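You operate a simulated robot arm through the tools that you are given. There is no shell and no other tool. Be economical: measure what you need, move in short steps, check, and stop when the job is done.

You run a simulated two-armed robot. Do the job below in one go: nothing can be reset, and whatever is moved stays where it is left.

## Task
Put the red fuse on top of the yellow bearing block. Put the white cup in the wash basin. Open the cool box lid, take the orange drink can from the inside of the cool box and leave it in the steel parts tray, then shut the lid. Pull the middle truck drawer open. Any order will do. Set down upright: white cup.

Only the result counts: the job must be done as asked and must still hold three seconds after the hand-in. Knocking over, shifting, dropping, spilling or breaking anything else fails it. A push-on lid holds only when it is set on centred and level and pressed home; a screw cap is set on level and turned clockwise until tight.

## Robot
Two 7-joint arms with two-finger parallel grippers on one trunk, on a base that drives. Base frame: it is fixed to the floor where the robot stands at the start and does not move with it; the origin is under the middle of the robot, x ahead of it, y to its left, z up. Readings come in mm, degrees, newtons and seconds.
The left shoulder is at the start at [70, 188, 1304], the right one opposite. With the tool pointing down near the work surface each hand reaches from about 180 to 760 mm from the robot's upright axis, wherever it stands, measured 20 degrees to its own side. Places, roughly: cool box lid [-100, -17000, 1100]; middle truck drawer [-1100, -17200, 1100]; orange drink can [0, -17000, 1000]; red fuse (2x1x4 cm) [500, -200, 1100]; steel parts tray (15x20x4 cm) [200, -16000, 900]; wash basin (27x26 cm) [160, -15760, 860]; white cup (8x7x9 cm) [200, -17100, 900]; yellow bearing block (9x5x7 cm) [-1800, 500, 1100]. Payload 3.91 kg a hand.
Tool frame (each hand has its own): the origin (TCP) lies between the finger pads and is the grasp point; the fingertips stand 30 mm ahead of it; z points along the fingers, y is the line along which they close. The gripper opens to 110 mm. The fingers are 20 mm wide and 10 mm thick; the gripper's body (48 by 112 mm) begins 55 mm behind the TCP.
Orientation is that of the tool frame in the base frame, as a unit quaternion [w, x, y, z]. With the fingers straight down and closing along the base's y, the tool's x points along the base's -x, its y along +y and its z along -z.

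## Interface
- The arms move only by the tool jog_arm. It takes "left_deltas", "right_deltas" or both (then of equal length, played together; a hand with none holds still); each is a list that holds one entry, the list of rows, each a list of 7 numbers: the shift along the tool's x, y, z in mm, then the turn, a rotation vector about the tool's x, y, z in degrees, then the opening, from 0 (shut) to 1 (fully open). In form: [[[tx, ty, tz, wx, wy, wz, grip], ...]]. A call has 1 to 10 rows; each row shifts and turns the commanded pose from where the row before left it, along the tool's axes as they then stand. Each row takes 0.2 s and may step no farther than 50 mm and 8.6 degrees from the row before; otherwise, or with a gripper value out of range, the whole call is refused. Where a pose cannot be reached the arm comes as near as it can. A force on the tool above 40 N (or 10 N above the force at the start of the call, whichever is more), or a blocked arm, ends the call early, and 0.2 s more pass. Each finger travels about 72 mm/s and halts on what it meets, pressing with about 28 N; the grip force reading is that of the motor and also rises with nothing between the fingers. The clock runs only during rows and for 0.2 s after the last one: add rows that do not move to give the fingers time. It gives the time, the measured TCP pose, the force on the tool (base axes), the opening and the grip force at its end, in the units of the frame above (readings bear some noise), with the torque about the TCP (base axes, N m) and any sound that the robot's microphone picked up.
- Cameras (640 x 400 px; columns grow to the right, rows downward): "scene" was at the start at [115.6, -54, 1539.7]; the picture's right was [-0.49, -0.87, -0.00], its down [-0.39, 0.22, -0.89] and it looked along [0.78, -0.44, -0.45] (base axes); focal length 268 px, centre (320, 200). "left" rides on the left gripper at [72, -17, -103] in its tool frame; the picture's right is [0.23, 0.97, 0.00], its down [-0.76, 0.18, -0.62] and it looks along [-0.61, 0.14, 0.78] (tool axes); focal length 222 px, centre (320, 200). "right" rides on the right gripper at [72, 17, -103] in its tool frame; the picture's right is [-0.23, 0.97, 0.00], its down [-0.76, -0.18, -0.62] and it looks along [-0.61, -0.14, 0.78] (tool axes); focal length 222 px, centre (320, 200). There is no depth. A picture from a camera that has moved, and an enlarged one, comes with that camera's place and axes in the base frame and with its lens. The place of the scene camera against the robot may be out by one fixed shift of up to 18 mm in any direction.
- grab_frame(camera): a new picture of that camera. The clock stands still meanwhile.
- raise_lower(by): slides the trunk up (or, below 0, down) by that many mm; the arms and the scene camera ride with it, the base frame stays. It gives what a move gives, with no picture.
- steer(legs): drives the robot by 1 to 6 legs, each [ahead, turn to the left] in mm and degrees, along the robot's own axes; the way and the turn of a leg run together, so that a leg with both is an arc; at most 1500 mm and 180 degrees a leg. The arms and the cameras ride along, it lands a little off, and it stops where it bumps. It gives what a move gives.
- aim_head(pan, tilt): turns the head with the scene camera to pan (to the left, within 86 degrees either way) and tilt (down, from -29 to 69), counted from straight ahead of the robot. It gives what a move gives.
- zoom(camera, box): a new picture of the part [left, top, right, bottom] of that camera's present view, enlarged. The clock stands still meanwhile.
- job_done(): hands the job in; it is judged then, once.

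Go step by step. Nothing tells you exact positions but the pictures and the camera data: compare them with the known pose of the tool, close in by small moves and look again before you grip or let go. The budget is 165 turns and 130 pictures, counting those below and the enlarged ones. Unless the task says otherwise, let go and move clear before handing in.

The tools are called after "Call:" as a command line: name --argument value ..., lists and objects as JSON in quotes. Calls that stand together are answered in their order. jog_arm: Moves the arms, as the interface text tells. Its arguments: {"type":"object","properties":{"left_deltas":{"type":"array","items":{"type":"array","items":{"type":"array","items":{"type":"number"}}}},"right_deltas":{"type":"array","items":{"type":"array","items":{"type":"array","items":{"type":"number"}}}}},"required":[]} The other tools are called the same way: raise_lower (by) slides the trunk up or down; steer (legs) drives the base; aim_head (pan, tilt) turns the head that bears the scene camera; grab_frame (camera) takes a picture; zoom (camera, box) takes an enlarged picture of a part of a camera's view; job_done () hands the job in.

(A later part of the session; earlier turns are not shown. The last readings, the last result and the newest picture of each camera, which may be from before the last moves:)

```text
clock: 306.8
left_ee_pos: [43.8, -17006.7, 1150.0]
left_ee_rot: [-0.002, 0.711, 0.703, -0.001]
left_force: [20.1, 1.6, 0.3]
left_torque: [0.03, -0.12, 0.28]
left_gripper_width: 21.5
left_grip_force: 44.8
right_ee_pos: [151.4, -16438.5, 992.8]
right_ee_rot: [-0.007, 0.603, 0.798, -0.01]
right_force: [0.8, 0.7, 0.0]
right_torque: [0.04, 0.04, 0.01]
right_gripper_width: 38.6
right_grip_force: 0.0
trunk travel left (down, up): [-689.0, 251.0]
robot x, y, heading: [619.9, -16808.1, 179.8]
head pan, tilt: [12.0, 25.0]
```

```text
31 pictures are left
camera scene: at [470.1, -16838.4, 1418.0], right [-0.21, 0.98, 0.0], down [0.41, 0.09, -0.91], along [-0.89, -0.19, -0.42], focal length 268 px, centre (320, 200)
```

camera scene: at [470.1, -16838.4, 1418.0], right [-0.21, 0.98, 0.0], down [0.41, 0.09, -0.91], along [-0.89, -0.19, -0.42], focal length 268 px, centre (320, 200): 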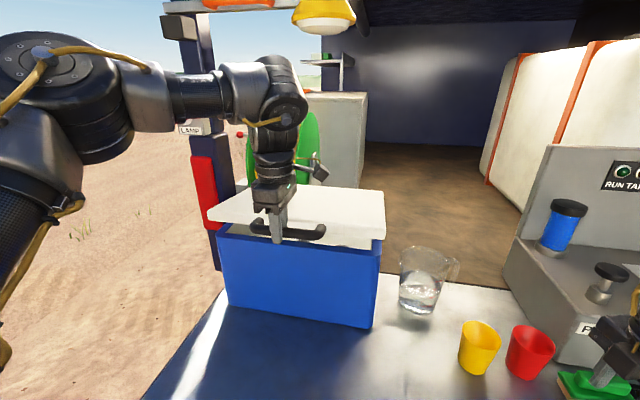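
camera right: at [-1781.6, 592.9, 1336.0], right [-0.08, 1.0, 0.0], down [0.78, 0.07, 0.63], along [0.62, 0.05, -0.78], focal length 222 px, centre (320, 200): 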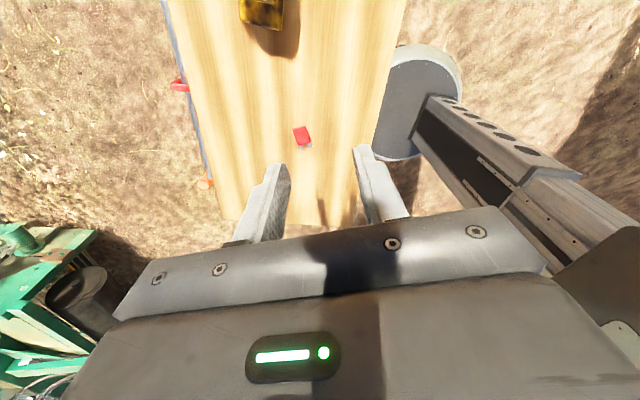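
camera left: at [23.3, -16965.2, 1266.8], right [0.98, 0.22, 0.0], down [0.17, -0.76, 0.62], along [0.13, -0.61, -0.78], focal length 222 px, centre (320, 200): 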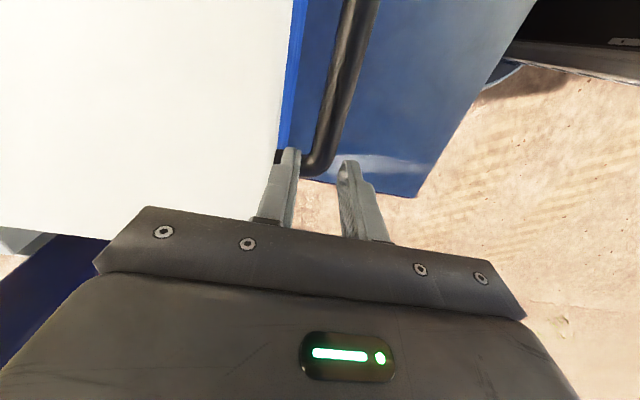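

The lid lifts. I continue along the hinge arc (hinge ≈ x -300).

Call:
jog_arm --left_deltas '[[[0, -2, -30, 0, 0, 0, 0.05], [0, -7, -29, 0, 0, 0, 0.05], [0, -10, -28, 0, 0, 0, 0.05], [0, -12.5, -27.6, 0, 0, 0, 0.05], [0, 0, 0, 0, 0, 0, 0.05]]]'

```text
clock: 308.0
left_ee_pos: [22.7, -17006.0, 1243.4]
left_ee_rot: [-0.003, 0.711, 0.703, -0.002]
left_force: [11.1, -2.0, 5.3]
left_torque: [-0.89, 0.17, 0.2]
left_gripper_width: 21.6
left_grip_force: 45.2
left hand out of reach, approached as far as the arm can: row 4
right_ee_pos: [150.4, -16437.8, 990.4]
right_ee_rot: [-0.007, 0.602, 0.798, -0.009]
right_force: [0.4, 0.5, -0.5]
right_torque: [0.01, -0.01, 0.02]
right_gripper_width: 38.7
right_grip_force: 0.0
trunk travel left (down, up): [-689.0, 251.0]
robot x, y, heading: [622.1, -16810.3, 179.7]
head pan, tilt: [12.0, 25.0]
```

The arm nears its upward limit; I lower the lid back, release, raise the trunk 200 mm and regrasp for more range.

Call:
jog_arm --left_deltas '[[[0, 9, 27, 0, 0, 0, 0.05], [0, 7, 29, 0, 0, 0, 0.05], [0, 4, 30, 0, 0, 0, 0.05], [0, 2, 28, 0, 0, 0, 0.05], [0, 1, 24, 0, 0, 0, 0.05], [0, 0, 0, 0, 0, 0, 0.05]]]'

```text
clock: 309.4
left_ee_pos: [44.5, -17005.6, 1106.1]
left_ee_rot: [-0.002, 0.711, 0.704, 0.001]
left_force: [25.1, -1.6, -4.1]
left_torque: [0.15, -0.59, 0.22]
left_gripper_width: 21.5
left_grip_force: 45.2
right_ee_pos: [151.9, -16437.5, 993.4]
right_ee_rot: [-0.007, 0.602, 0.798, -0.009]
right_force: [-0.3, -0.8, -0.9]
right_torque: [-0.01, 0.01, 0.01]
right_gripper_width: 38.5
right_grip_force: 0.0
trunk travel left (down, up): [-689.0, 251.0]
robot x, y, heading: [618.7, -16814.5, 179.9]
head pan, tilt: [12.0, 25.0]
```

Call:
jog_arm --left_deltas '[[[0, 2, 4, 0, 0, 0, 0.05], [0, 0, 0, 0, 0, 0, 0.15], [0, 0, 0, 0, 0, 0, 0.26], [0, 0, 0, 0, 0, 0, 0.26]]]'

Call:
raise_lower --by 210

Call:
grab_frame --camera "scene"

```text
clock: 310.4
left_ee_pos: [41.9, -17003.5, 1101.8]
left_ee_rot: [-0.002, 0.711, 0.703, 0.001]
left_force: [2.9, 0.5, 2.2]
left_torque: [-0.02, -0.04, 0.05]
left_gripper_width: 29.3
left_grip_force: 0.0
right_ee_pos: [147.0, -16437.9, 990.7]
right_ee_rot: [-0.005, 0.602, 0.798, -0.009]
right_force: [-0.3, 0.1, 0.3]
right_torque: [-0.02, 0.0, -0.01]
right_gripper_width: 38.4
right_grip_force: 0.0
trunk travel left (down, up): [-689.0, 251.0]
robot x, y, heading: [616.2, -16810.8, 179.8]
head pan, tilt: [12.0, 25.0]
```

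```text
clock: 312.6
left_ee_pos: [43.2, -17004.0, 1310.5]
left_ee_rot: [0.0, 0.711, 0.703, 0.001]
left_force: [0.1, -0.3, -0.2]
left_torque: [0.03, 0.01, 0.02]
left_gripper_width: 28.2
left_grip_force: 0.0
right_ee_pos: [147.6, -16437.0, 1200.0]
right_ee_rot: [-0.005, 0.602, 0.798, -0.007]
right_force: [0.6, 0.3, 0.6]
right_torque: [0.03, -0.03, 0.0]
right_gripper_width: 38.4
right_grip_force: 0.1
trunk travel left (down, up): [-899.0, 41.0]
robot x, y, heading: [620.7, -16810.6, 180.3]
head pan, tilt: [12.0, 25.0]
```

```text
30 pictures are left
camera scene: at [464.5, -16838.9, 1627.3], right [-0.21, 0.98, 0.0], down [0.41, 0.09, -0.91], along [-0.89, -0.19, -0.42], focal length 268 px, centre (320, 200)
```

scene: 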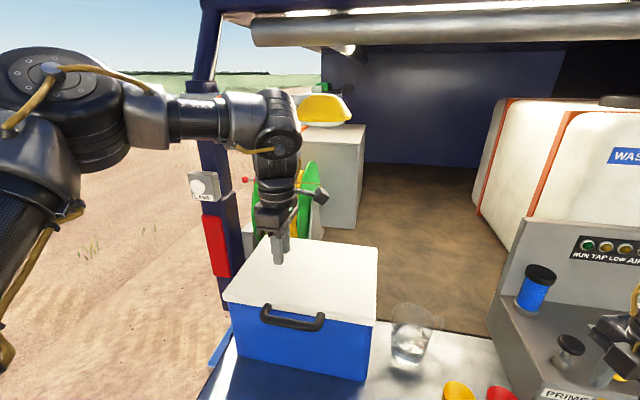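

Lid is shut again. I shift the robot ~160 mm toward -y so both hands work well on the box.

Call:
steer --legs '[[0, -27], [-350, 0], [0, 27], [312, 0]]'

```text
clock: 319.4
left_ee_pos: [47.3, -17173.1, 1311.8]
left_ee_rot: [-0.001, 0.709, 0.705, 0.0]
left_force: [0.1, 0.6, -0.2]
left_torque: [-0.01, 0.0, 0.01]
left_gripper_width: 28.8
left_grip_force: 0.0
right_ee_pos: [149.9, -16604.4, 1201.7]
right_ee_rot: [-0.006, 0.601, 0.799, -0.009]
right_force: [0.0, 0.2, -0.2]
right_torque: [-0.02, 0.04, 0.01]
right_gripper_width: 38.5
right_grip_force: 0.0
trunk travel left (down, up): [-899.0, 41.0]
robot x, y, heading: [619.2, -16976.7, -179.9]
head pan, tilt: [12.0, 25.0]
```

Call:
jog_arm --left_deltas '[[[35, -1.3, 10, 0, 0, 0, 0.25], [35, -1.3, 20, 0, 0, 0, 0.25], [35, -1.3, 30, 0, 0, 0, 0.25], [33, -1.3, 40, 0, 0, 0, 0.25], [0, 0, 40, 0, 0, 0, 0.25], [0, 0, 10, 0, 0, 0, 0.25], [0, 0, 0, 0, 0, 0, 0.25]]]'

Call:
grab_frame --camera "left"

```text
refused: row 4 steps farther than a row can; nothing moved
```

```text
29 pictures are left
camera left: at [30.4, -17100.1, 1416.1], right [0.97, 0.22, 0.0], down [0.18, -0.76, 0.62], along [0.14, -0.61, -0.78], focal length 222 px, centre (320, 200)
```

left: 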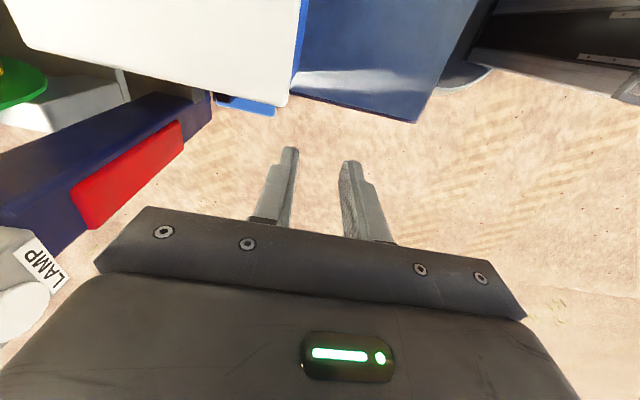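

Call:
jog_arm --left_deltas '[[[35, -1.3, 10, 0, 0, 0, 0.25], [35, -1.3, 20, 0, 0, 0, 0.25], [35, -1.3, 20, 0, 0, 0, 0.25], [33, -1.3, 25, 0, 0, 0, 0.25], [0, 0, 40, 0, 0, 0, 0.25], [0, 0, 35, 0, 0, 0, 0.25], [0, 0, 0, 0, 0, 0, 0.25]]]'

Call:
grab_frame --camera "left"

```text
clock: 321.0
left_ee_pos: [40.9, -17035.5, 1163.2]
left_ee_rot: [0.0, 0.709, 0.705, 0.001]
left_force: [0.2, 0.0, 0.3]
left_torque: [0.02, -0.01, -0.02]
left_gripper_width: 27.5
left_grip_force: 0.0
right_ee_pos: [147.4, -16603.2, 1200.2]
right_ee_rot: [-0.006, 0.6, 0.8, -0.008]
right_force: [0.6, 1.1, -0.3]
right_torque: [0.01, 0.0, -0.01]
right_gripper_width: 38.4
right_grip_force: 0.0
trunk travel left (down, up): [-899.0, 41.0]
robot x, y, heading: [620.8, -16972.5, -180.1]
head pan, tilt: [12.0, 25.0]
```

```text
28 pictures are left
camera left: at [24.8, -16962.1, 1266.7], right [0.97, 0.22, 0.0], down [0.17, -0.76, 0.62], along [0.14, -0.61, -0.78], focal length 222 px, centre (320, 200)
```

left: 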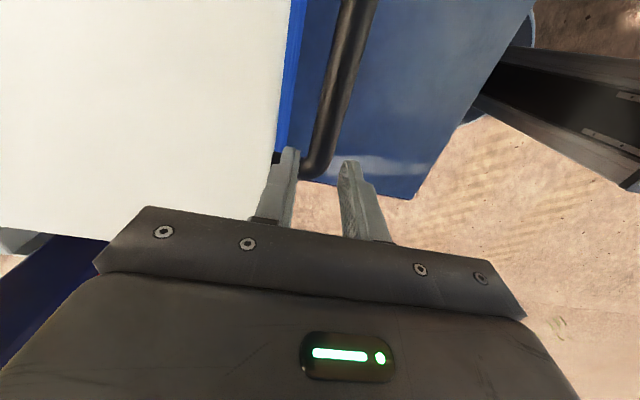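

Call:
jog_arm --left_deltas '[[[25, 2, 0, 0, 0, 0, 0.25], [0, 0, 30, 0, 0, 0, 0.25], [0, 0, 31, 0, 0, 0, 0.25], [0, 0, 0, 0, 0, 0, 0.25], [0, 0, 0, 0, 0, 0, 0.1], [0, 0, 0, 0, 0, 0, 0.05], [0, 0, 0, 0, 0, 0, 0.05]]]'

Call:
jog_arm --left_deltas '[[[0, 0, -30, 0, 0, 0, 0.05], [0, -1, -30, 0, 0, 0, 0.05], [0, -4.5, -30, 0, 0, 0, 0.05], [0, -7, -29, 0, 0, 0, 0.05], [0, -10, -28, 0, 0, 0, 0.05], [0, 0, 0, 0, 0, 0, 0.05]]]'

```text
clock: 322.6
left_ee_pos: [43.8, -17012.4, 1101.9]
left_ee_rot: [-0.001, 0.71, 0.705, 0.0]
left_force: [11.2, -4.2, -3.7]
left_torque: [-0.86, -0.38, -0.13]
left_gripper_width: 22.0
left_grip_force: 45.1
right_ee_pos: [147.5, -16605.5, 1201.2]
right_ee_rot: [-0.006, 0.6, 0.8, -0.008]
right_force: [-0.5, 0.0, 0.7]
right_torque: [-0.02, 0.01, 0.03]
right_gripper_width: 38.3
right_grip_force: 0.1
trunk travel left (down, up): [-899.0, 41.0]
robot x, y, heading: [620.5, -16974.8, -179.4]
head pan, tilt: [12.0, 25.0]
```

```text
clock: 324.0
left_ee_pos: [21.1, -17012.0, 1246.9]
left_ee_rot: [-0.002, 0.708, 0.706, 0.001]
left_force: [-1.7, -2.7, 0.9]
left_torque: [0.1, 0.46, 0.03]
left_gripper_width: 21.6
left_grip_force: 44.9
right_ee_pos: [147.7, -16606.9, 1202.4]
right_ee_rot: [-0.006, 0.601, 0.799, -0.007]
right_force: [-0.1, 0.8, 0.3]
right_torque: [0.02, 0.04, -0.02]
right_gripper_width: 38.5
right_grip_force: 0.1
trunk travel left (down, up): [-899.0, 41.0]
robot x, y, heading: [618.2, -16977.5, -179.9]
head pan, tilt: [12.0, 25.0]
```

Smooth with almost no side force. Continue the arc.

Call:
jog_arm --left_deltas '[[[0, -12.5, -27.6, 0, 0, 0, 0.05], [0, -14.8, -26, 0, 0, 0, 0.05], [0, -17, -24.8, 0, 0, 0, 0.05], [0, -19, -23, 0, 0, 0, 0.05], [0, -21, -21.5, 0, 0, 0, 0.05], [0, -22.9, -19.6, 0, 0, 0, 0.05], [0, 0, 0, 0, 0, 0, 0.05]]]'

Call:
grab_frame --camera "scene"

```text
clock: 325.6
left_ee_pos: [-22.0, -17010.4, 1326.6]
left_ee_rot: [-0.002, 0.708, 0.706, 0.0]
left_force: [0.7, -3.6, 2.6]
left_torque: [-0.47, 0.36, -0.05]
left_gripper_width: 21.8
left_grip_force: 45.0
left hand out of reach, approached as far as the arm can: row 4, 5, 6
right_ee_pos: [147.0, -16605.4, 1201.0]
right_ee_rot: [-0.007, 0.6, 0.8, -0.009]
right_force: [0.4, -0.6, -0.9]
right_torque: [0.01, -0.01, 0.0]
right_gripper_width: 38.5
right_grip_force: 0.0
trunk travel left (down, up): [-899.0, 41.0]
robot x, y, heading: [622.0, -16976.5, -180.0]
head pan, tilt: [12.0, 25.0]
```

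```text
27 pictures are left
camera scene: at [467.0, -17005.5, 1627.5], right [-0.21, 0.98, 0.0], down [0.41, 0.09, -0.91], along [-0.89, -0.19, -0.42], focal length 268 px, centre (320, 200)
```

scene: 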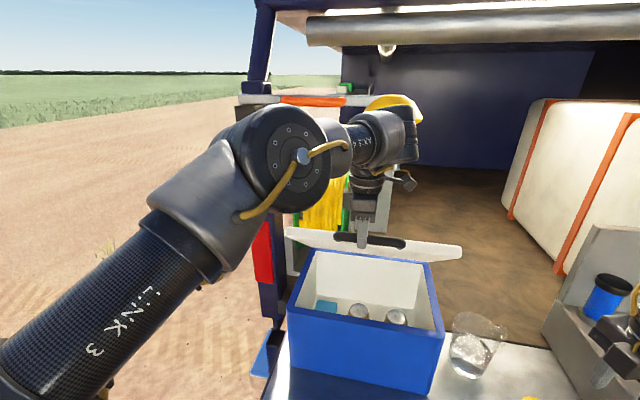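

The lid is open ~42°, with two cans and an ice pack inside. Zoom to identify the orange one.

Call:
zoom --camera "scene" --box '[280, 220, 480, 345]'

```text
3.20 times, centred on (380, 282) of scene
camera zoom: at [467.0, -17005.5, 1627.5], right [-0.21, 0.98, 0.0], down [0.41, 0.09, -0.91], along [-0.89, -0.19, -0.42], focal length 856 px, centre (128, -64)
```

zoom: 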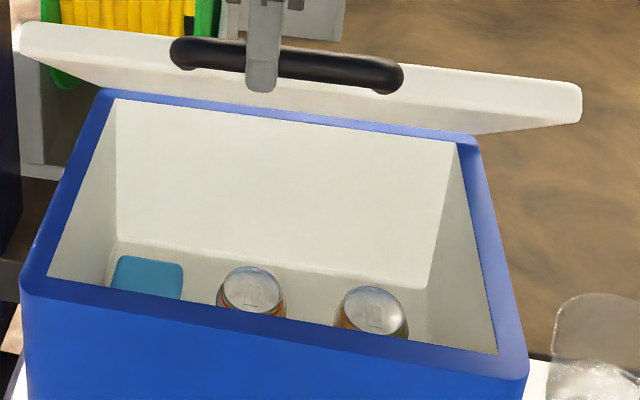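

Call:
zoom --camera "scene" --box '[340, 295, 412, 340]'

```text
8.89 times, centred on (376, 318) of scene
camera zoom: at [467.0, -17005.5, 1627.5], right [-0.21, 0.98, 0.0], down [0.41, 0.09, -0.91], along [-0.89, -0.19, -0.42], focal length 2379 px, centre (-178, -844)
```

zoom: 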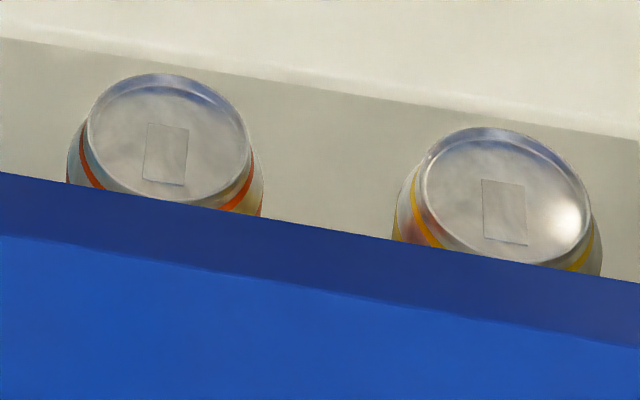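

Left can (orange band) at ≈[-141,-17015] matches the target. The lid force is near zero, so it may hold by hinge friction; I open the grip slightly and see.

Call:
jog_arm --left_deltas '[[[0, 0, 0, 0, 0, 0, 0.25], [0, 0, 0, 0, 0, 0, 0.25], [0, 0, 0, 0, 0, 0, 0.25], [0, 0, 0, 0, 0, 0, 0.25]]]'

Call:
grab_frame --camera "scene"

```text
clock: 326.6
left_ee_pos: [-22.3, -17010.1, 1324.8]
left_ee_rot: [-0.001, 0.71, 0.705, 0.001]
left_force: [0.1, 0.0, -0.7]
left_torque: [-0.01, -0.01, 0.03]
left_gripper_width: 27.7
left_grip_force: 0.1
right_ee_pos: [146.2, -16603.9, 1200.3]
right_ee_rot: [-0.005, 0.6, 0.8, -0.009]
right_force: [0.3, 0.4, 0.1]
right_torque: [0.0, -0.03, -0.01]
right_gripper_width: 38.6
right_grip_force: 0.0
trunk travel left (down, up): [-899.0, 41.0]
robot x, y, heading: [618.8, -16976.8, -179.6]
head pan, tilt: [12.0, 25.0]
```

```text
24 pictures are left
camera scene: at [465.7, -17004.1, 1627.4], right [-0.21, 0.98, 0.0], down [0.41, 0.09, -0.91], along [-0.89, -0.19, -0.42], focal length 268 px, centre (320, 200)
```

scene: 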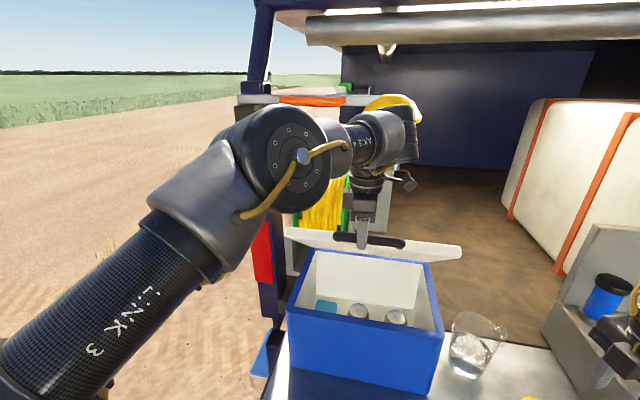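

The lid stays open by itself. I'll raise clear of the handle, pitch the left hand forward, and push the lid further open from underneath.

Call:
raise_lower --by 40

Call:
jog_arm --left_deltas '[[[0, 45, 0, 0, 0, 0, 0.2], [0, 45, 0, 0, 0, 0, 0], [0, 45, 0, 0, 0, 0, 0], [0, 15, 0, 8.5, 0, 0, 0], [0, 0, 0, 8.5, 0, 0, 0], [0, 0, 0, 8.5, 0, 0, 0], [0, 0, 0, 8.5, 0, 0, 0], [0, 0, 0, 8.5, 0, 0, 0], [0, 0, 0, 8.5, 0, 0, 0], [0, 0, 0, 8.5, 0, 0, 0]]]'

Call:
jog_arm --left_deltas '[[[0, 0, 0, 8.5, 0, 0, 0], [0, 36.7, 14.9, 0, 0, 0, 0], [0, 36.7, 14.9, 0, 0, 0, 0], [0, 36.7, 14.9, 0, 0, 0, 0], [0, 0, 0, 0, 0, 0, 0]]]'

Call:
grab_frame --camera "scene"

```text
clock: 327.4
left_ee_pos: [-22.1, -17010.0, 1364.5]
left_ee_rot: [-0.001, 0.709, 0.705, 0.001]
left_force: [0.6, -0.6, 0.3]
left_torque: [-0.01, 0.03, -0.06]
left_gripper_width: 27.4
left_grip_force: 0.1
right_ee_pos: [146.7, -16605.1, 1241.6]
right_ee_rot: [-0.005, 0.601, 0.799, -0.009]
right_force: [-0.3, 0.1, 0.4]
right_torque: [-0.03, -0.03, 0.0]
right_gripper_width: 38.6
right_grip_force: 0.1
trunk travel left (down, up): [-939.0, 1.0]
robot x, y, heading: [620.6, -16977.7, -179.6]
head pan, tilt: [12.0, 25.0]
```

```text
clock: 329.6
left_ee_pos: [128.9, -17009.1, 1364.9]
left_ee_rot: [-0.353, 0.614, 0.613, -0.351]
left_force: [1.3, -0.2, 0.1]
left_torque: [-0.02, 0.0, 0.03]
left_gripper_width: 0.0
left_grip_force: 27.8
right_ee_pos: [148.9, -16603.4, 1239.7]
right_ee_rot: [-0.004, 0.601, 0.799, -0.009]
right_force: [-0.3, 0.5, 0.3]
right_torque: [-0.04, -0.01, 0.03]
right_gripper_width: 38.3
right_grip_force: 0.1
trunk travel left (down, up): [-939.0, 1.0]
robot x, y, heading: [618.2, -16970.9, -179.8]
head pan, tilt: [12.0, 25.0]
```

```text
clock: 330.8
left_ee_pos: [78.4, -17025.9, 1278.9]
left_ee_rot: [-0.398, 0.581, 0.592, -0.391]
left_force: [0.7, 0.3, 0.1]
left_torque: [-0.03, -0.01, 0.01]
left_gripper_width: 0.0
left_grip_force: 28.5
left hand out of reach, approached as far as the arm can: row 2, 3, 4
right_ee_pos: [149.3, -16604.9, 1241.3]
right_ee_rot: [-0.005, 0.6, 0.8, -0.009]
right_force: [-0.7, 0.0, 0.1]
right_torque: [-0.01, 0.03, 0.01]
right_gripper_width: 38.5
right_grip_force: 0.0
trunk travel left (down, up): [-939.0, 1.0]
robot x, y, heading: [620.2, -16977.2, -179.7]
head pan, tilt: [12.0, 25.0]
```

```text
23 pictures are left
camera scene: at [467.5, -17004.1, 1667.5], right [-0.21, 0.98, 0.0], down [0.41, 0.09, -0.91], along [-0.89, -0.19, -0.42], focal length 268 px, centre (320, 200)
```

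scene: 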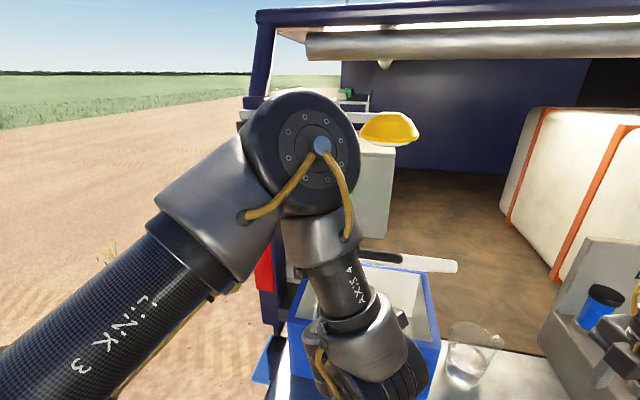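

Call:
jog_arm --left_deltas '[[[4, -3.5, 38, 0, 0, 0, 0], [4, -3.5, 38, 0, 0, 0, 0], [4, -3.5, 38, 0, 0, 0, 0], [0, 0, 0, 0, 0, 0, 0]]]'

Call:
grab_frame --camera "left"

```text
clock: 331.8
left_ee_pos: [-28.2, -17004.2, 1241.7]
left_ee_rot: [-0.398, 0.587, 0.585, -0.393]
left_force: [0.6, -0.4, -0.6]
left_torque: [-0.03, 0.0, 0.0]
left_gripper_width: 0.2
left_grip_force: 27.7
right_ee_pos: [147.0, -16604.8, 1241.4]
right_ee_rot: [-0.005, 0.601, 0.799, -0.009]
right_force: [0.9, 0.6, 0.6]
right_torque: [-0.01, 0.02, 0.03]
right_gripper_width: 38.1
right_grip_force: 0.0
trunk travel left (down, up): [-939.0, 1.0]
robot x, y, heading: [619.9, -16977.6, -179.8]
head pan, tilt: [12.0, 25.0]
```

```text
22 pictures are left
camera left: at [61.0, -16931.1, 1296.4], right [0.37, 0.23, -0.9], down [0.64, -0.76, 0.07], along [-0.68, -0.6, -0.43], focal length 222 px, centre (320, 200)
```

left: 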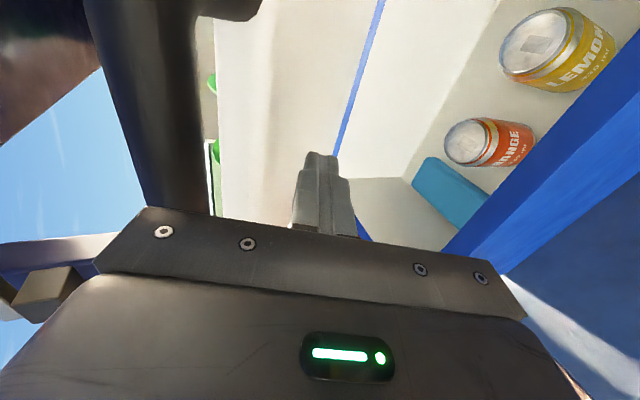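

I see the ORANGE can (left) and LEMON can. Fingers are under the lid; push it up and back along the arc.

Call:
jog_arm --left_deltas '[[[0, -42, -1, 0, 0, 0, 0], [0, -37, 12, 0, 0, 0, 0], [0, -29.4, 19.4, 0, 0, 0, 0], [0, -30, 21, 0, 0, 0, 0], [0, 0, 0, 0, 0, 0, 0]]]'

Call:
jog_arm --left_deltas '[[[0, -23, 23, 0, 0, 0, 0], [0, -20.5, 24, 0, 0, 0, 0], [0, -17.7, 25, 0, 0, 0, 0], [0, -13, 27, 0, 0, 0, 0], [0, 0, 0, 0, 0, 0, 0]]]'

Call:
grab_frame --camera "scene"

```text
clock: 333.0
left_ee_pos: [-129.7, -17009.3, 1350.8]
left_ee_rot: [-0.398, 0.587, 0.586, -0.393]
left_force: [0.7, -0.9, 0.4]
left_torque: [0.0, 0.0, -0.01]
left_gripper_width: 0.0
left_grip_force: 28.2
right_ee_pos: [147.5, -16603.8, 1240.7]
right_ee_rot: [-0.006, 0.601, 0.799, -0.009]
right_force: [-0.6, -0.6, 0.1]
right_torque: [-0.04, 0.0, 0.01]
right_gripper_width: 38.4
right_grip_force: 0.0
trunk travel left (down, up): [-939.0, 1.0]
robot x, y, heading: [616.5, -16977.0, -179.8]
head pan, tilt: [12.0, 25.0]
```

```text
clock: 334.2
left_ee_pos: [-248.9, -17005.2, 1381.3]
left_ee_rot: [-0.398, 0.587, 0.585, -0.393]
left_force: [0.5, -1.0, -0.3]
left_torque: [0.0, 0.01, -0.01]
left_gripper_width: 0.2
left_grip_force: 28.1
right_ee_pos: [146.2, -16605.1, 1241.7]
right_ee_rot: [-0.006, 0.6, 0.8, -0.009]
right_force: [0.0, 0.8, -0.4]
right_torque: [-0.01, -0.02, 0.02]
right_gripper_width: 38.5
right_grip_force: 0.1
trunk travel left (down, up): [-939.0, 1.0]
robot x, y, heading: [621.0, -16979.1, -180.1]
head pan, tilt: [12.0, 25.0]
```

```text
21 pictures are left
camera scene: at [465.8, -17004.4, 1667.4], right [-0.21, 0.98, 0.0], down [0.41, 0.09, -0.91], along [-0.89, -0.19, -0.42], focal length 268 px, centre (320, 200)
```

scene: 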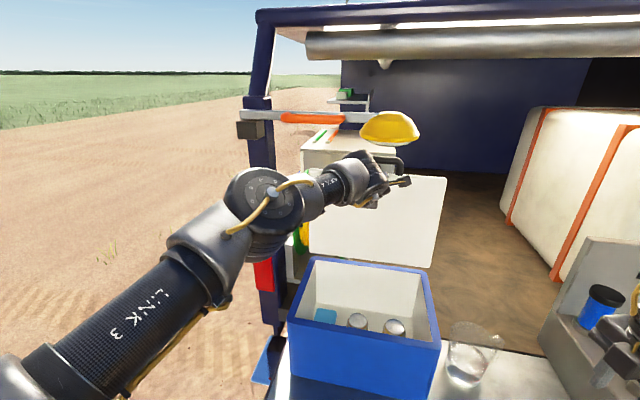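

The lid is fully up. Withdraw the left hand along its fingers and then away to the left.

Call:
jog_arm --left_deltas '[[[0, 0, -45, 0, 0, 0, 0], [0, 0, -45, 0, 0, 0, 0], [0, 0, -45, 0, 0, 0, 0], [0, 0, -45, 0, 0, 0, 0], [-35, 11, -28, 0, 0, 0, 0], [-35, 11, -28, 0, 0, 0, 0], [-35, 11, -28, 0, 0, 0, 0], [-35, 11, -28, 0, 0, 0, 0], [-35, 11, -28, 0, 0, 0, 0], [0, 0, 0, 0, 0, 0, 0]]]'

Call:
jog_arm --right_deltas '[[[0, 0, -20, 0, 0, 8, 0.9], [0, 0, -20, 0, 0, 8, 0.9], [-40, -28, 0, 0, 0, 0, 0.9], [-40, -28, 0, 0, 0, 0, 0.9], [-40, -28, 0, 0, 0, 0, 0.9], [-40, -28, 0, 0, 0, 0, 0.9], [-40, -28, 0, 0, 0, 0, 0.9], [-40, -28, 0, 0, 0, 0, 0.9], [-40, -28, 0, 0, 0, 0, 0.9], [0, 0, 0, 0, 0, 0, 0.9]]]'

```text
clock: 336.4
left_ee_pos: [68.9, -17183.0, 1453.4]
left_ee_rot: [-0.397, 0.587, 0.585, -0.394]
left_force: [0.3, 0.1, 0.8]
left_torque: [0.0, -0.01, 0.0]
left_gripper_width: 0.1
left_grip_force: 28.0
right_ee_pos: [146.7, -16604.7, 1241.4]
right_ee_rot: [-0.005, 0.601, 0.799, -0.008]
right_force: [0.9, 0.1, 0.3]
right_torque: [-0.01, -0.04, -0.01]
right_gripper_width: 38.6
right_grip_force: 0.0
trunk travel left (down, up): [-939.0, 1.0]
robot x, y, heading: [623.0, -16974.4, -179.8]
head pan, tilt: [12.0, 25.0]
```

```text
clock: 338.6
left_ee_pos: [71.8, -17182.4, 1452.8]
left_ee_rot: [-0.398, 0.587, 0.585, -0.394]
left_force: [-0.1, -0.8, -0.6]
left_torque: [0.01, 0.02, -0.02]
left_gripper_width: 0.2
left_grip_force: 27.9
right_ee_pos: [82.5, -16720.2, 1281.7]
right_ee_rot: [-0.004, 0.706, 0.708, -0.01]
right_force: [-0.4, 0.6, -0.2]
right_torque: [-0.02, 0.01, 0.01]
right_gripper_width: 98.8
right_grip_force: 0.0
right hand out of reach, approached as far as the arm can: row 5, 6, 7, 8, 9
trunk travel left (down, up): [-939.0, 1.0]
robot x, y, heading: [621.6, -16976.4, -179.8]
head pan, tilt: [12.0, 25.0]
```

The right arm can't cross over here; but the left arm is free now since the lid stays up, so I use it for the can. Straighten it and lower the trunk.

Call:
jog_arm --left_deltas '[[[0, 0, 0, -8.5, 0, 0, 0.5], [0, 0, 0, -8.5, 0, 0, 0.9], [0, 0, 0, -8.5, 0, 0, 0.9], [0, 0, 0, -8.5, 0, 0, 0.9], [0, 0, 0, -8.5, 0, 0, 0.9], [0, 0, 0, -8.5, 0, 0, 0.9], [0, 0, 0, -8.5, 0, 0, 0.9], [0, 0, 0, -8.5, 0, 0, 0.9], [0, 0, 0, 0, 0, 0, 0.9]]]'

Call:
raise_lower --by -200

Call:
jog_arm --left_deltas '[[[29, -32, 0, 0, 0, 0, 0.9], [29, -32, 0, 0, 0, 0, 0.9], [29, -32, 0, 0, 0, 0, 0.9], [29, -32, 0, 0, 0, 0, 0.9], [29, -32, 0, 0, 0, 0, 0.9], [27, -30, 0, 0, 0, 0, 0.9], [0, 0, 0, 0, 0, 0, 0.9]]]'

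Call:
grab_frame --camera "left"

```text
clock: 340.6
left_ee_pos: [68.1, -17184.6, 1453.7]
left_ee_rot: [-0.002, 0.709, 0.705, 0.001]
left_force: [-0.3, -0.7, -0.4]
left_torque: [0.0, 0.0, -0.01]
left_gripper_width: 98.9
left_grip_force: 0.0
right_ee_pos: [80.3, -16719.4, 1282.7]
right_ee_rot: [-0.004, 0.706, 0.708, -0.01]
right_force: [-0.3, 0.2, -0.8]
right_torque: [0.0, -0.03, 0.03]
right_gripper_width: 98.9
right_grip_force: 0.1
trunk travel left (down, up): [-939.0, 1.0]
robot x, y, heading: [619.3, -16977.5, -180.0]
head pan, tilt: [12.0, 25.0]
```

```text
clock: 342.8
left_ee_pos: [69.1, -17185.1, 1252.8]
left_ee_rot: [-0.002, 0.709, 0.705, 0.001]
left_force: [-0.4, 0.0, -0.1]
left_torque: [0.03, -0.01, 0.03]
left_gripper_width: 99.2
left_grip_force: 0.1
right_ee_pos: [81.1, -16718.7, 1082.1]
right_ee_rot: [-0.004, 0.706, 0.708, -0.011]
right_force: [0.4, 0.0, -0.1]
right_torque: [0.0, 0.0, -0.03]
right_gripper_width: 99.1
right_grip_force: 0.1
trunk travel left (down, up): [-739.0, 201.0]
robot x, y, heading: [625.6, -16976.7, -179.8]
head pan, tilt: [12.0, 25.0]
```

```text
clock: 344.4
left_ee_pos: [1.4, -17072.1, 1245.9]
left_ee_rot: [-0.001, 0.708, 0.706, 0.001]
left_force: [0.6, -0.2, 0.1]
left_torque: [0.03, 0.0, -0.04]
left_gripper_width: 99.2
left_grip_force: 0.0
left hand out of reach, approached as far as the arm can: row 3, 4, 5, 6
right_ee_pos: [80.6, -16718.5, 1082.1]
right_ee_rot: [-0.004, 0.705, 0.709, -0.01]
right_force: [0.1, -0.1, 0.6]
right_torque: [0.02, -0.01, 0.01]
right_gripper_width: 99.1
right_grip_force: 0.1
trunk travel left (down, up): [-739.0, 201.0]
robot x, y, heading: [620.9, -16976.7, -180.0]
head pan, tilt: [12.0, 25.0]
```

```text
20 pictures are left
camera left: at [-15.7, -16998.7, 1349.5], right [0.97, 0.22, 0.0], down [0.17, -0.76, 0.62], along [0.14, -0.6, -0.78], focal length 222 px, centre (320, 200)
```

left: 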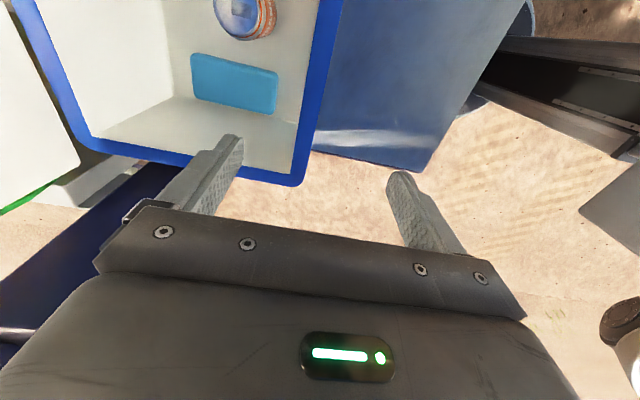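

Reach is limited by lateral offset; I back out, shift the robot ~150 mm to +y so that the left shoulder lines up with the can (≈[-116,-17005]).

Call:
steer --legs '[[-300, 0], [0, 25], [-350, 0], [0, -25], [617, 0]]'

Call:
jog_arm --left_deltas '[[[0, 0, 35, 0, 0, 0, 0.9], [0, 0, 35, 0, 0, 0, 0.9], [0, -20, 20, 0, 0, 0, 0.9], [0, -20, 20, 0, 0, 0, 0.9], [0, 0, 0, 0, 0, 0, 0.9]]]'

```text
clock: 353.8
left_ee_pos: [7.1, -16926.1, 1245.4]
left_ee_rot: [-0.002, 0.709, 0.705, 0.001]
left_force: [-0.8, 0.1, -0.3]
left_torque: [-0.02, 0.0, -0.01]
left_gripper_width: 99.1
left_grip_force: 0.0
right_ee_pos: [86.0, -16575.0, 1082.1]
right_ee_rot: [-0.004, 0.705, 0.709, -0.01]
right_force: [-0.6, 0.0, 0.3]
right_torque: [0.01, 0.01, -0.01]
right_gripper_width: 99.2
right_grip_force: 0.1
trunk travel left (down, up): [-739.0, 201.0]
robot x, y, heading: [625.8, -16837.6, -179.8]
head pan, tilt: [12.0, 25.0]
```

```text
clock: 354.9
left_ee_pos: [-34.1, -16925.8, 1135.2]
left_ee_rot: [-0.002, 0.709, 0.706, 0.001]
left_force: [0.3, -0.2, 0.4]
left_torque: [0.04, 0.01, 0.02]
left_gripper_width: 98.9
left_grip_force: 0.0
right_ee_pos: [86.0, -16575.8, 1083.1]
right_ee_rot: [-0.004, 0.706, 0.708, -0.01]
right_force: [-0.1, -0.8, 0.1]
right_torque: [0.02, 0.01, 0.0]
right_gripper_width: 98.9
right_grip_force: 0.1
trunk travel left (down, up): [-739.0, 201.0]
robot x, y, heading: [624.4, -16833.8, -179.7]
head pan, tilt: [12.0, 25.0]
```

Call:
jog_arm --left_deltas '[[[-26, -20, 0, 0, 0, 0, 0.9], [-26, -20, 0, 0, 0, 0, 0.9], [-27, -21, 0, 0, 0, 0, 0.9], [0, -21, 0, 0, 0, 0, 0.9], [0, 0, 0, 0, 0, 0, 0.9]]]'

Call:
grab_frame --camera "left"

```text
clock: 356.1
left_ee_pos: [-51.7, -16981.9, 1129.4]
left_ee_rot: [-0.003, 0.709, 0.705, 0.0]
left_force: [0.5, 0.7, 0.2]
left_torque: [-0.02, -0.01, 0.01]
left_gripper_width: 98.9
left_grip_force: 0.1
left hand out of reach, approached as far as the arm can: row 1, 2, 3, 4
right_ee_pos: [87.5, -16575.0, 1083.0]
right_ee_rot: [-0.004, 0.706, 0.708, -0.01]
right_force: [0.4, 0.0, 0.4]
right_torque: [0.02, 0.02, 0.02]
right_gripper_width: 99.0
right_grip_force: 0.0
trunk travel left (down, up): [-739.0, 201.0]
robot x, y, heading: [622.0, -16832.7, -180.1]
head pan, tilt: [12.0, 25.0]
```

```text
19 pictures are left
camera left: at [-68.1, -16909.2, 1232.4], right [0.98, 0.22, 0.0], down [0.17, -0.77, 0.62], along [0.14, -0.6, -0.78], focal length 222 px, centre (320, 200)
```

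left: 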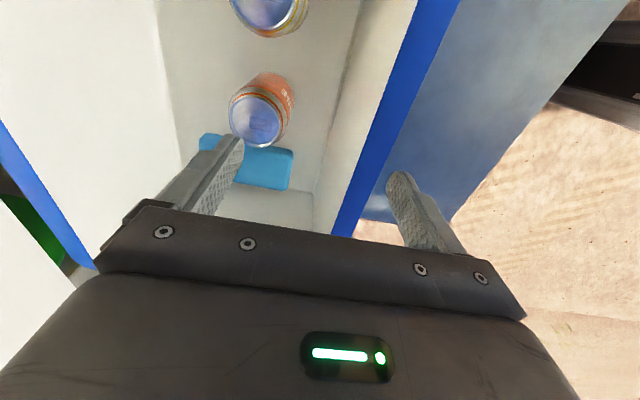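

The can is at (-117,-17007), top z≈979. There is body clearance to the tailgate, so I drive 70 mm closer rather than stretching.

Call:
steer --legs '[[70, 0]]'

Call:
jog_arm --left_deltas '[[[-25, 3, 0, 0, 0, 0, 0.9], [0, 0, 0, 0, 0, 0, 0.9]]]'

```text
clock: 357.2
left_ee_pos: [-114.3, -16980.6, 1137.4]
left_ee_rot: [-0.005, 0.71, 0.704, -0.002]
left_force: [-1.0, 0.8, 0.1]
left_torque: [0.04, -0.04, -0.01]
left_gripper_width: 99.1
left_grip_force: 0.1
right_ee_pos: [26.4, -16574.5, 1085.6]
right_ee_rot: [-0.008, 0.706, 0.708, -0.016]
right_force: [0.1, -0.3, -0.6]
right_torque: [-0.03, -0.06, 0.04]
right_gripper_width: 98.9
right_grip_force: 0.1
trunk travel left (down, up): [-739.0, 201.0]
robot x, y, heading: [554.3, -16832.9, -179.8]
head pan, tilt: [12.0, 25.0]
```

```text
clock: 357.8
left_ee_pos: [-113.9, -17004.5, 1138.4]
left_ee_rot: [-0.005, 0.71, 0.704, -0.003]
left_force: [-0.1, -0.2, -0.5]
left_torque: [0.01, -0.01, 0.0]
left_gripper_width: 99.0
left_grip_force: 0.1
right_ee_pos: [25.4, -16575.2, 1086.6]
right_ee_rot: [-0.008, 0.705, 0.709, -0.015]
right_force: [0.1, 0.5, -0.1]
right_torque: [-0.02, -0.01, -0.01]
right_gripper_width: 99.4
right_grip_force: 0.1
trunk travel left (down, up): [-739.0, 201.0]
robot x, y, heading: [558.1, -16829.9, -179.6]
head pan, tilt: [12.0, 25.0]
```

A faint lean suggests light contact with the tailgate; back off 10 mm.

Call:
steer --legs '[[-12, 0]]'

Call:
grab_frame --camera "left"

```text
clock: 358.5
left_ee_pos: [-100.7, -17003.7, 1137.5]
left_ee_rot: [-0.006, 0.71, 0.704, -0.002]
left_force: [0.3, -0.8, -0.1]
left_torque: [-0.04, -0.02, 0.0]
left_gripper_width: 99.2
left_grip_force: 0.0
right_ee_pos: [37.9, -16574.3, 1087.7]
right_ee_rot: [-0.008, 0.706, 0.708, -0.015]
right_force: [-1.1, -0.5, 1.0]
right_torque: [-0.01, 0.01, -0.06]
right_gripper_width: 99.1
right_grip_force: 0.0
trunk travel left (down, up): [-739.0, 201.0]
robot x, y, heading: [569.6, -16832.1, -180.2]
head pan, tilt: [12.0, 25.0]
```

```text
18 pictures are left
camera left: at [-116.5, -16930.8, 1241.3], right [0.98, 0.22, -0.01], down [0.18, -0.76, 0.62], along [0.13, -0.61, -0.79], focal length 222 px, centre (320, 200)
```

left: 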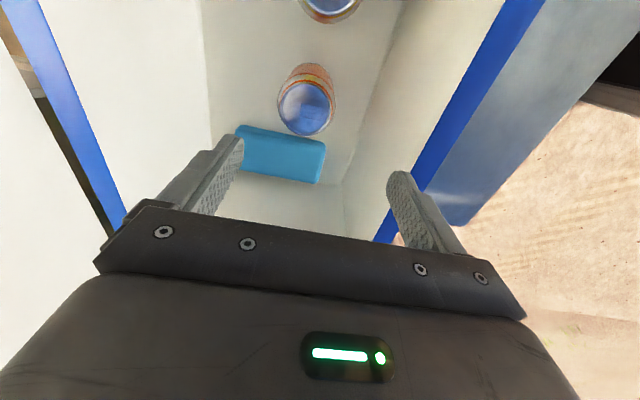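

Call:
jog_arm --left_deltas '[[[-2, -9, 20, 0, 0, 0, 0.9], [0, -9, 20, 0, 0, 0, 0.9], [0, 0, 30, 0, 0, 0, 0.9], [0, 0, 20, 0, 0, 0, 0.9], [0, 0, 0, 0, 0, 0, 0.9]]]'

Call:
grab_frame --camera "left"

```text
clock: 359.7
left_ee_pos: [-119.4, -17005.8, 1049.5]
left_ee_rot: [-0.005, 0.71, 0.704, -0.004]
left_force: [0.9, 0.6, 0.3]
left_torque: [0.03, 0.0, -0.01]
left_gripper_width: 98.9
left_grip_force: 0.1
right_ee_pos: [38.8, -16573.6, 1087.3]
right_ee_rot: [-0.007, 0.706, 0.708, -0.016]
right_force: [0.5, 0.7, 1.2]
right_torque: [0.03, -0.03, 0.0]
right_gripper_width: 99.0
right_grip_force: 0.1
trunk travel left (down, up): [-739.0, 201.0]
robot x, y, heading: [569.7, -16829.4, -179.9]
head pan, tilt: [12.0, 25.0]
```

```text
17 pictures are left
camera left: at [-134.9, -16934.0, 1152.7], right [0.98, 0.22, -0.01], down [0.18, -0.76, 0.62], along [0.13, -0.61, -0.79], focal length 222 px, centre (320, 200)
```

left: 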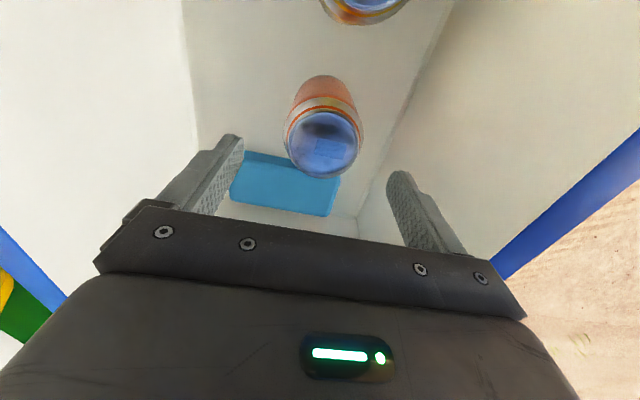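

Call:
jog_arm --left_deltas '[[[-2, 2, 35, 0, 0, 0, 0.9], [0, 0, 35, 0, 0, 0, 0.9], [0, 0, 30, 0, 0, 0, 0.9], [0, 0, 0, 0, 0, 0, 0.75], [0, 0, 0, 0, 0, 0, 0.6], [0, 0, 0, 0, 0, 0, 0.45], [0, 0, 0, 0, 0, 0, 0.4], [0, 0, 0, 0, 0, 0, 0.4]]]'

```text
clock: 361.5
left_ee_pos: [-117.7, -17008.8, 946.8]
left_ee_rot: [-0.005, 0.711, 0.703, -0.003]
left_force: [2.1, 0.0, 0.4]
left_torque: [0.01, -0.17, -0.03]
left_gripper_width: 65.6
left_grip_force: 28.3
right_ee_pos: [38.2, -16573.5, 1086.2]
right_ee_rot: [-0.009, 0.706, 0.708, -0.015]
right_force: [0.1, 0.4, 0.3]
right_torque: [0.01, 0.02, 0.0]
right_gripper_width: 99.1
right_grip_force: 0.1
trunk travel left (down, up): [-739.0, 201.0]
robot x, y, heading: [570.0, -16830.6, -179.6]
head pan, tilt: [12.0, 25.0]
```

Can grasped (65 mm). Lift it out using the trunk.

Call:
raise_lower --by 200

Call:
jog_arm --left_deltas '[[[0, 5, -20, 0, 0, 0, 0.4], [0, 10, -30, 0, 0, 0, 0.4], [0, 20, -30, 0, 0, 0, 0.4], [0, 0, 0, 0, 0, 0, 0.4]]]'

Call:
aim_head --pan 15 --tilt 35

Call:
grab_frame --camera "scene"

```text
clock: 363.7
left_ee_pos: [-117.1, -17008.8, 1147.3]
left_ee_rot: [-0.006, 0.711, 0.703, -0.002]
left_force: [0.9, 0.3, -4.1]
left_torque: [0.0, 0.06, 0.0]
left_gripper_width: 65.7
left_grip_force: 27.8
right_ee_pos: [37.7, -16573.4, 1287.1]
right_ee_rot: [-0.008, 0.706, 0.708, -0.014]
right_force: [0.6, -0.4, 0.5]
right_torque: [-0.01, -0.01, 0.02]
right_gripper_width: 99.2
right_grip_force: 0.0
trunk travel left (down, up): [-939.0, 1.0]
robot x, y, heading: [567.9, -16830.9, -179.9]
head pan, tilt: [12.0, 25.0]
```

```text
clock: 364.7
left_ee_pos: [-83.4, -17009.0, 1226.6]
left_ee_rot: [-0.006, 0.71, 0.704, -0.003]
left_force: [0.2, -0.2, -3.4]
left_torque: [0.01, -0.01, -0.03]
left_gripper_width: 65.8
left_grip_force: 27.6
right_ee_pos: [39.1, -16574.2, 1285.4]
right_ee_rot: [-0.007, 0.705, 0.709, -0.015]
right_force: [0.4, -0.8, -0.2]
right_torque: [-0.01, 0.04, 0.01]
right_gripper_width: 99.2
right_grip_force: 0.0
trunk travel left (down, up): [-939.0, 1.0]
robot x, y, heading: [570.6, -16830.5, -179.9]
head pan, tilt: [12.0, 25.0]
```

```text
clock: 365.4
left_ee_pos: [-82.4, -17008.0, 1226.0]
left_ee_rot: [-0.005, 0.71, 0.704, -0.002]
left_force: [0.0, 0.2, -3.7]
left_torque: [-0.02, -0.02, 0.0]
left_gripper_width: 65.4
left_grip_force: 28.5
right_ee_pos: [38.3, -16573.4, 1287.4]
right_ee_rot: [-0.008, 0.705, 0.709, -0.014]
right_force: [-0.3, 0.3, 0.6]
right_torque: [0.0, 0.0, 0.01]
right_gripper_width: 99.3
right_grip_force: 0.1
trunk travel left (down, up): [-939.0, 1.0]
robot x, y, heading: [566.0, -16833.9, -179.7]
head pan, tilt: [15.0, 35.0]
```

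```text
16 pictures are left
camera scene: at [416.4, -16864.5, 1651.5], right [-0.26, 0.97, 0.0], down [0.55, 0.15, -0.82], along [-0.79, -0.21, -0.57], focal length 268 px, centre (320, 200)
```

scene: 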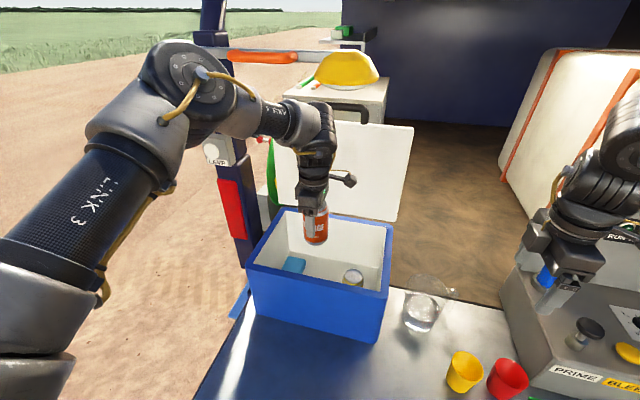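

The ORANGE can is out. Drive to the tray (≈[190,-16025]).

Call:
steer --legs '[[-430, 0], [0, -90], [985, 0], [0, 90], [180, 0]]'

Call:
raise_lower --by -130

Call:
grab_frame --camera "left"

```text
clock: 381.2
left_ee_pos: [140.7, -16007.0, 1227.0]
left_ee_rot: [-0.007, 0.723, 0.691, -0.003]
left_force: [0.4, -0.3, -3.3]
left_torque: [-0.04, 0.07, 0.01]
left_gripper_width: 65.6
left_grip_force: 27.9
right_ee_pos: [275.9, -15575.6, 1289.5]
right_ee_rot: [-0.01, 0.719, 0.695, -0.015]
right_force: [1.1, -0.1, 0.2]
right_torque: [0.04, 0.03, 0.03]
right_gripper_width: 99.0
right_grip_force: 0.0
trunk travel left (down, up): [-939.0, 1.0]
robot x, y, heading: [789.0, -15853.9, 178.0]
head pan, tilt: [15.0, 35.0]
```

```text
clock: 382.8
left_ee_pos: [135.1, -16007.7, 1095.5]
left_ee_rot: [-0.005, 0.723, 0.691, -0.002]
left_force: [0.0, -0.6, -2.6]
left_torque: [0.0, -0.04, 0.03]
left_gripper_width: 65.7
left_grip_force: 28.1
right_ee_pos: [271.9, -15576.9, 1157.2]
right_ee_rot: [-0.007, 0.719, 0.695, -0.015]
right_force: [0.6, 0.3, 0.5]
right_torque: [0.01, -0.03, 0.0]
right_gripper_width: 99.1
right_grip_force: 0.2
trunk travel left (down, up): [-809.0, 131.0]
robot x, y, heading: [794.2, -15856.1, 178.1]
head pan, tilt: [15.0, 35.0]
```

```text
15 pictures are left
camera left: at [123.2, -15932.8, 1199.5], right [0.98, 0.18, -0.01], down [0.15, -0.77, 0.62], along [0.11, -0.61, -0.79], focal length 222 px, centre (320, 200)
```

left: 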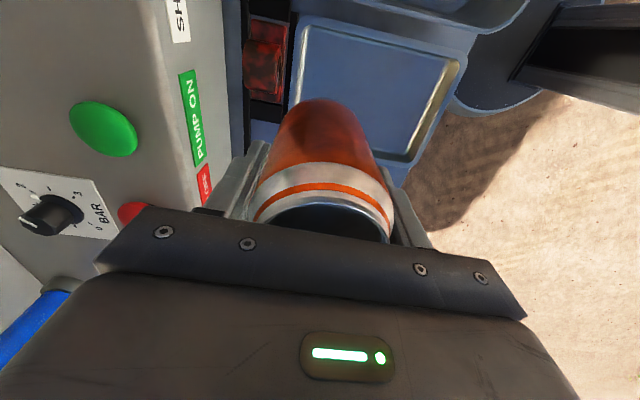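

Tray centre is [200,-16000]. Move the can over it and lower.

Call:
jog_arm --left_deltas '[[[5.5, 32, 0, 0, 0, 0, 0.4], [5.5, 33, 0, 0, 0, 0, 0.4], [0, 0, 40, 0, 0, 0, 0.4], [0, 0, 40, 0, 0, 0, 0.4], [0, 0, 40, 0, 0, 0, 0.4], [0, 0, 15, 0, 0, 0, 0.4], [0, 0, 0, 0, 0, 0, 0.4]]]'

Call:
grab_frame --camera "left"

```text
clock: 384.4
left_ee_pos: [202.5, -15997.7, 957.7]
left_ee_rot: [-0.006, 0.723, 0.691, -0.002]
left_force: [0.3, 0.1, -3.2]
left_torque: [-0.01, -0.01, 0.01]
left_gripper_width: 65.7
left_grip_force: 27.9
right_ee_pos: [272.4, -15576.7, 1157.7]
right_ee_rot: [-0.009, 0.719, 0.695, -0.016]
right_force: [0.2, -0.5, 0.5]
right_torque: [0.02, -0.04, 0.0]
right_gripper_width: 99.2
right_grip_force: 0.1
trunk travel left (down, up): [-809.0, 131.0]
robot x, y, heading: [791.5, -15852.0, 178.3]
head pan, tilt: [15.0, 35.0]
```

```text
14 pictures are left
camera left: at [189.5, -15925.8, 1062.4], right [0.98, 0.18, -0.01], down [0.15, -0.77, 0.62], along [0.1, -0.61, -0.79], focal length 222 px, centre (320, 200)
```

left: 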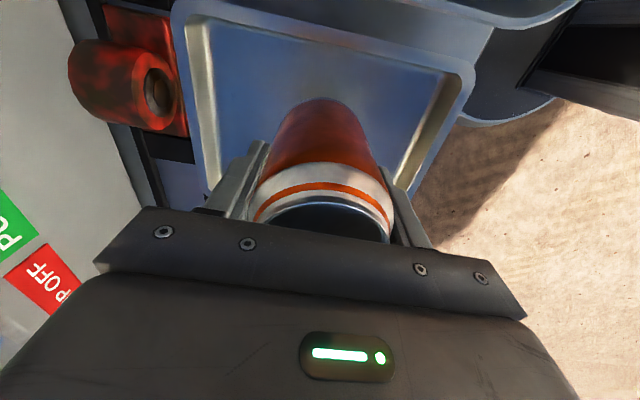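

Can is over the tray floor, centred. Lower in small steps until contact.

Call:
jog_arm --left_deltas '[[[0, 0, 8, 0, 0, 0, 0.4], [0, 0, 0, 0, 0, 0, 0.4]]]'

Call:
jog_arm --left_deltas '[[[0, 0, 4, 0, 0, 0, 0.4], [0, 0, 0, 0, 0, 0, 0.4]]]'

Call:
jog_arm --left_deltas '[[[0, 0, 4, 0, 0, 0, 0.4], [0, 0, 0, 0, 0, 0, 0.4]]]'

Call:
jog_arm --left_deltas '[[[0, 0, 4, 0, 0, 0, 0.4], [0, 0, 0, 0, 0, 0, 0.4]]]'

```text
clock: 385.0
left_ee_pos: [201.3, -15998.5, 951.7]
left_ee_rot: [-0.006, 0.723, 0.691, -0.003]
left_force: [0.7, -0.4, -3.2]
left_torque: [0.02, 0.03, -0.03]
left_gripper_width: 65.8
left_grip_force: 27.7
right_ee_pos: [271.7, -15577.3, 1157.1]
right_ee_rot: [-0.009, 0.718, 0.696, -0.015]
right_force: [0.2, -0.6, 0.9]
right_torque: [-0.01, 0.01, 0.04]
right_gripper_width: 98.9
right_grip_force: 0.0
trunk travel left (down, up): [-809.0, 131.0]
robot x, y, heading: [791.8, -15851.9, 178.2]
head pan, tilt: [15.0, 35.0]
```

```text
clock: 385.6
left_ee_pos: [200.9, -15997.7, 947.3]
left_ee_rot: [-0.005, 0.723, 0.691, -0.003]
left_force: [0.3, 0.7, -3.9]
left_torque: [0.01, -0.01, -0.01]
left_gripper_width: 65.6
left_grip_force: 27.7
right_ee_pos: [272.9, -15575.9, 1155.8]
right_ee_rot: [-0.008, 0.719, 0.695, -0.015]
right_force: [-0.2, -0.9, 0.5]
right_torque: [-0.03, 0.04, 0.05]
right_gripper_width: 99.0
right_grip_force: 0.1
trunk travel left (down, up): [-809.0, 131.0]
robot x, y, heading: [791.7, -15856.3, 178.1]
head pan, tilt: [15.0, 35.0]
```

```text
clock: 386.2
left_ee_pos: [199.5, -15998.7, 943.0]
left_ee_rot: [-0.005, 0.723, 0.691, -0.003]
left_force: [-0.2, -0.9, -4.1]
left_torque: [0.02, -0.02, 0.0]
left_gripper_width: 65.5
left_grip_force: 28.1
right_ee_pos: [272.3, -15575.7, 1157.9]
right_ee_rot: [-0.008, 0.719, 0.695, -0.014]
right_force: [-0.9, 0.4, 0.3]
right_torque: [0.01, 0.0, -0.01]
right_gripper_width: 98.9
right_grip_force: 0.0
trunk travel left (down, up): [-809.0, 131.0]
robot x, y, heading: [791.0, -15854.9, 178.2]
head pan, tilt: [15.0, 35.0]
```

```text
clock: 386.8
left_ee_pos: [199.9, -15998.1, 939.3]
left_ee_rot: [-0.006, 0.724, 0.69, -0.003]
left_force: [-0.2, -0.9, -3.3]
left_torque: [0.0, 0.0, 0.01]
left_gripper_width: 65.4
left_grip_force: 28.0
right_ee_pos: [272.5, -15577.7, 1157.7]
right_ee_rot: [-0.007, 0.719, 0.695, -0.014]
right_force: [0.5, -0.2, 0.0]
right_torque: [0.0, -0.01, 0.0]
right_gripper_width: 98.9
right_grip_force: 0.2
trunk travel left (down, up): [-809.0, 131.0]
robot x, y, heading: [792.7, -15853.0, 178.1]
head pan, tilt: [15.0, 35.0]
```

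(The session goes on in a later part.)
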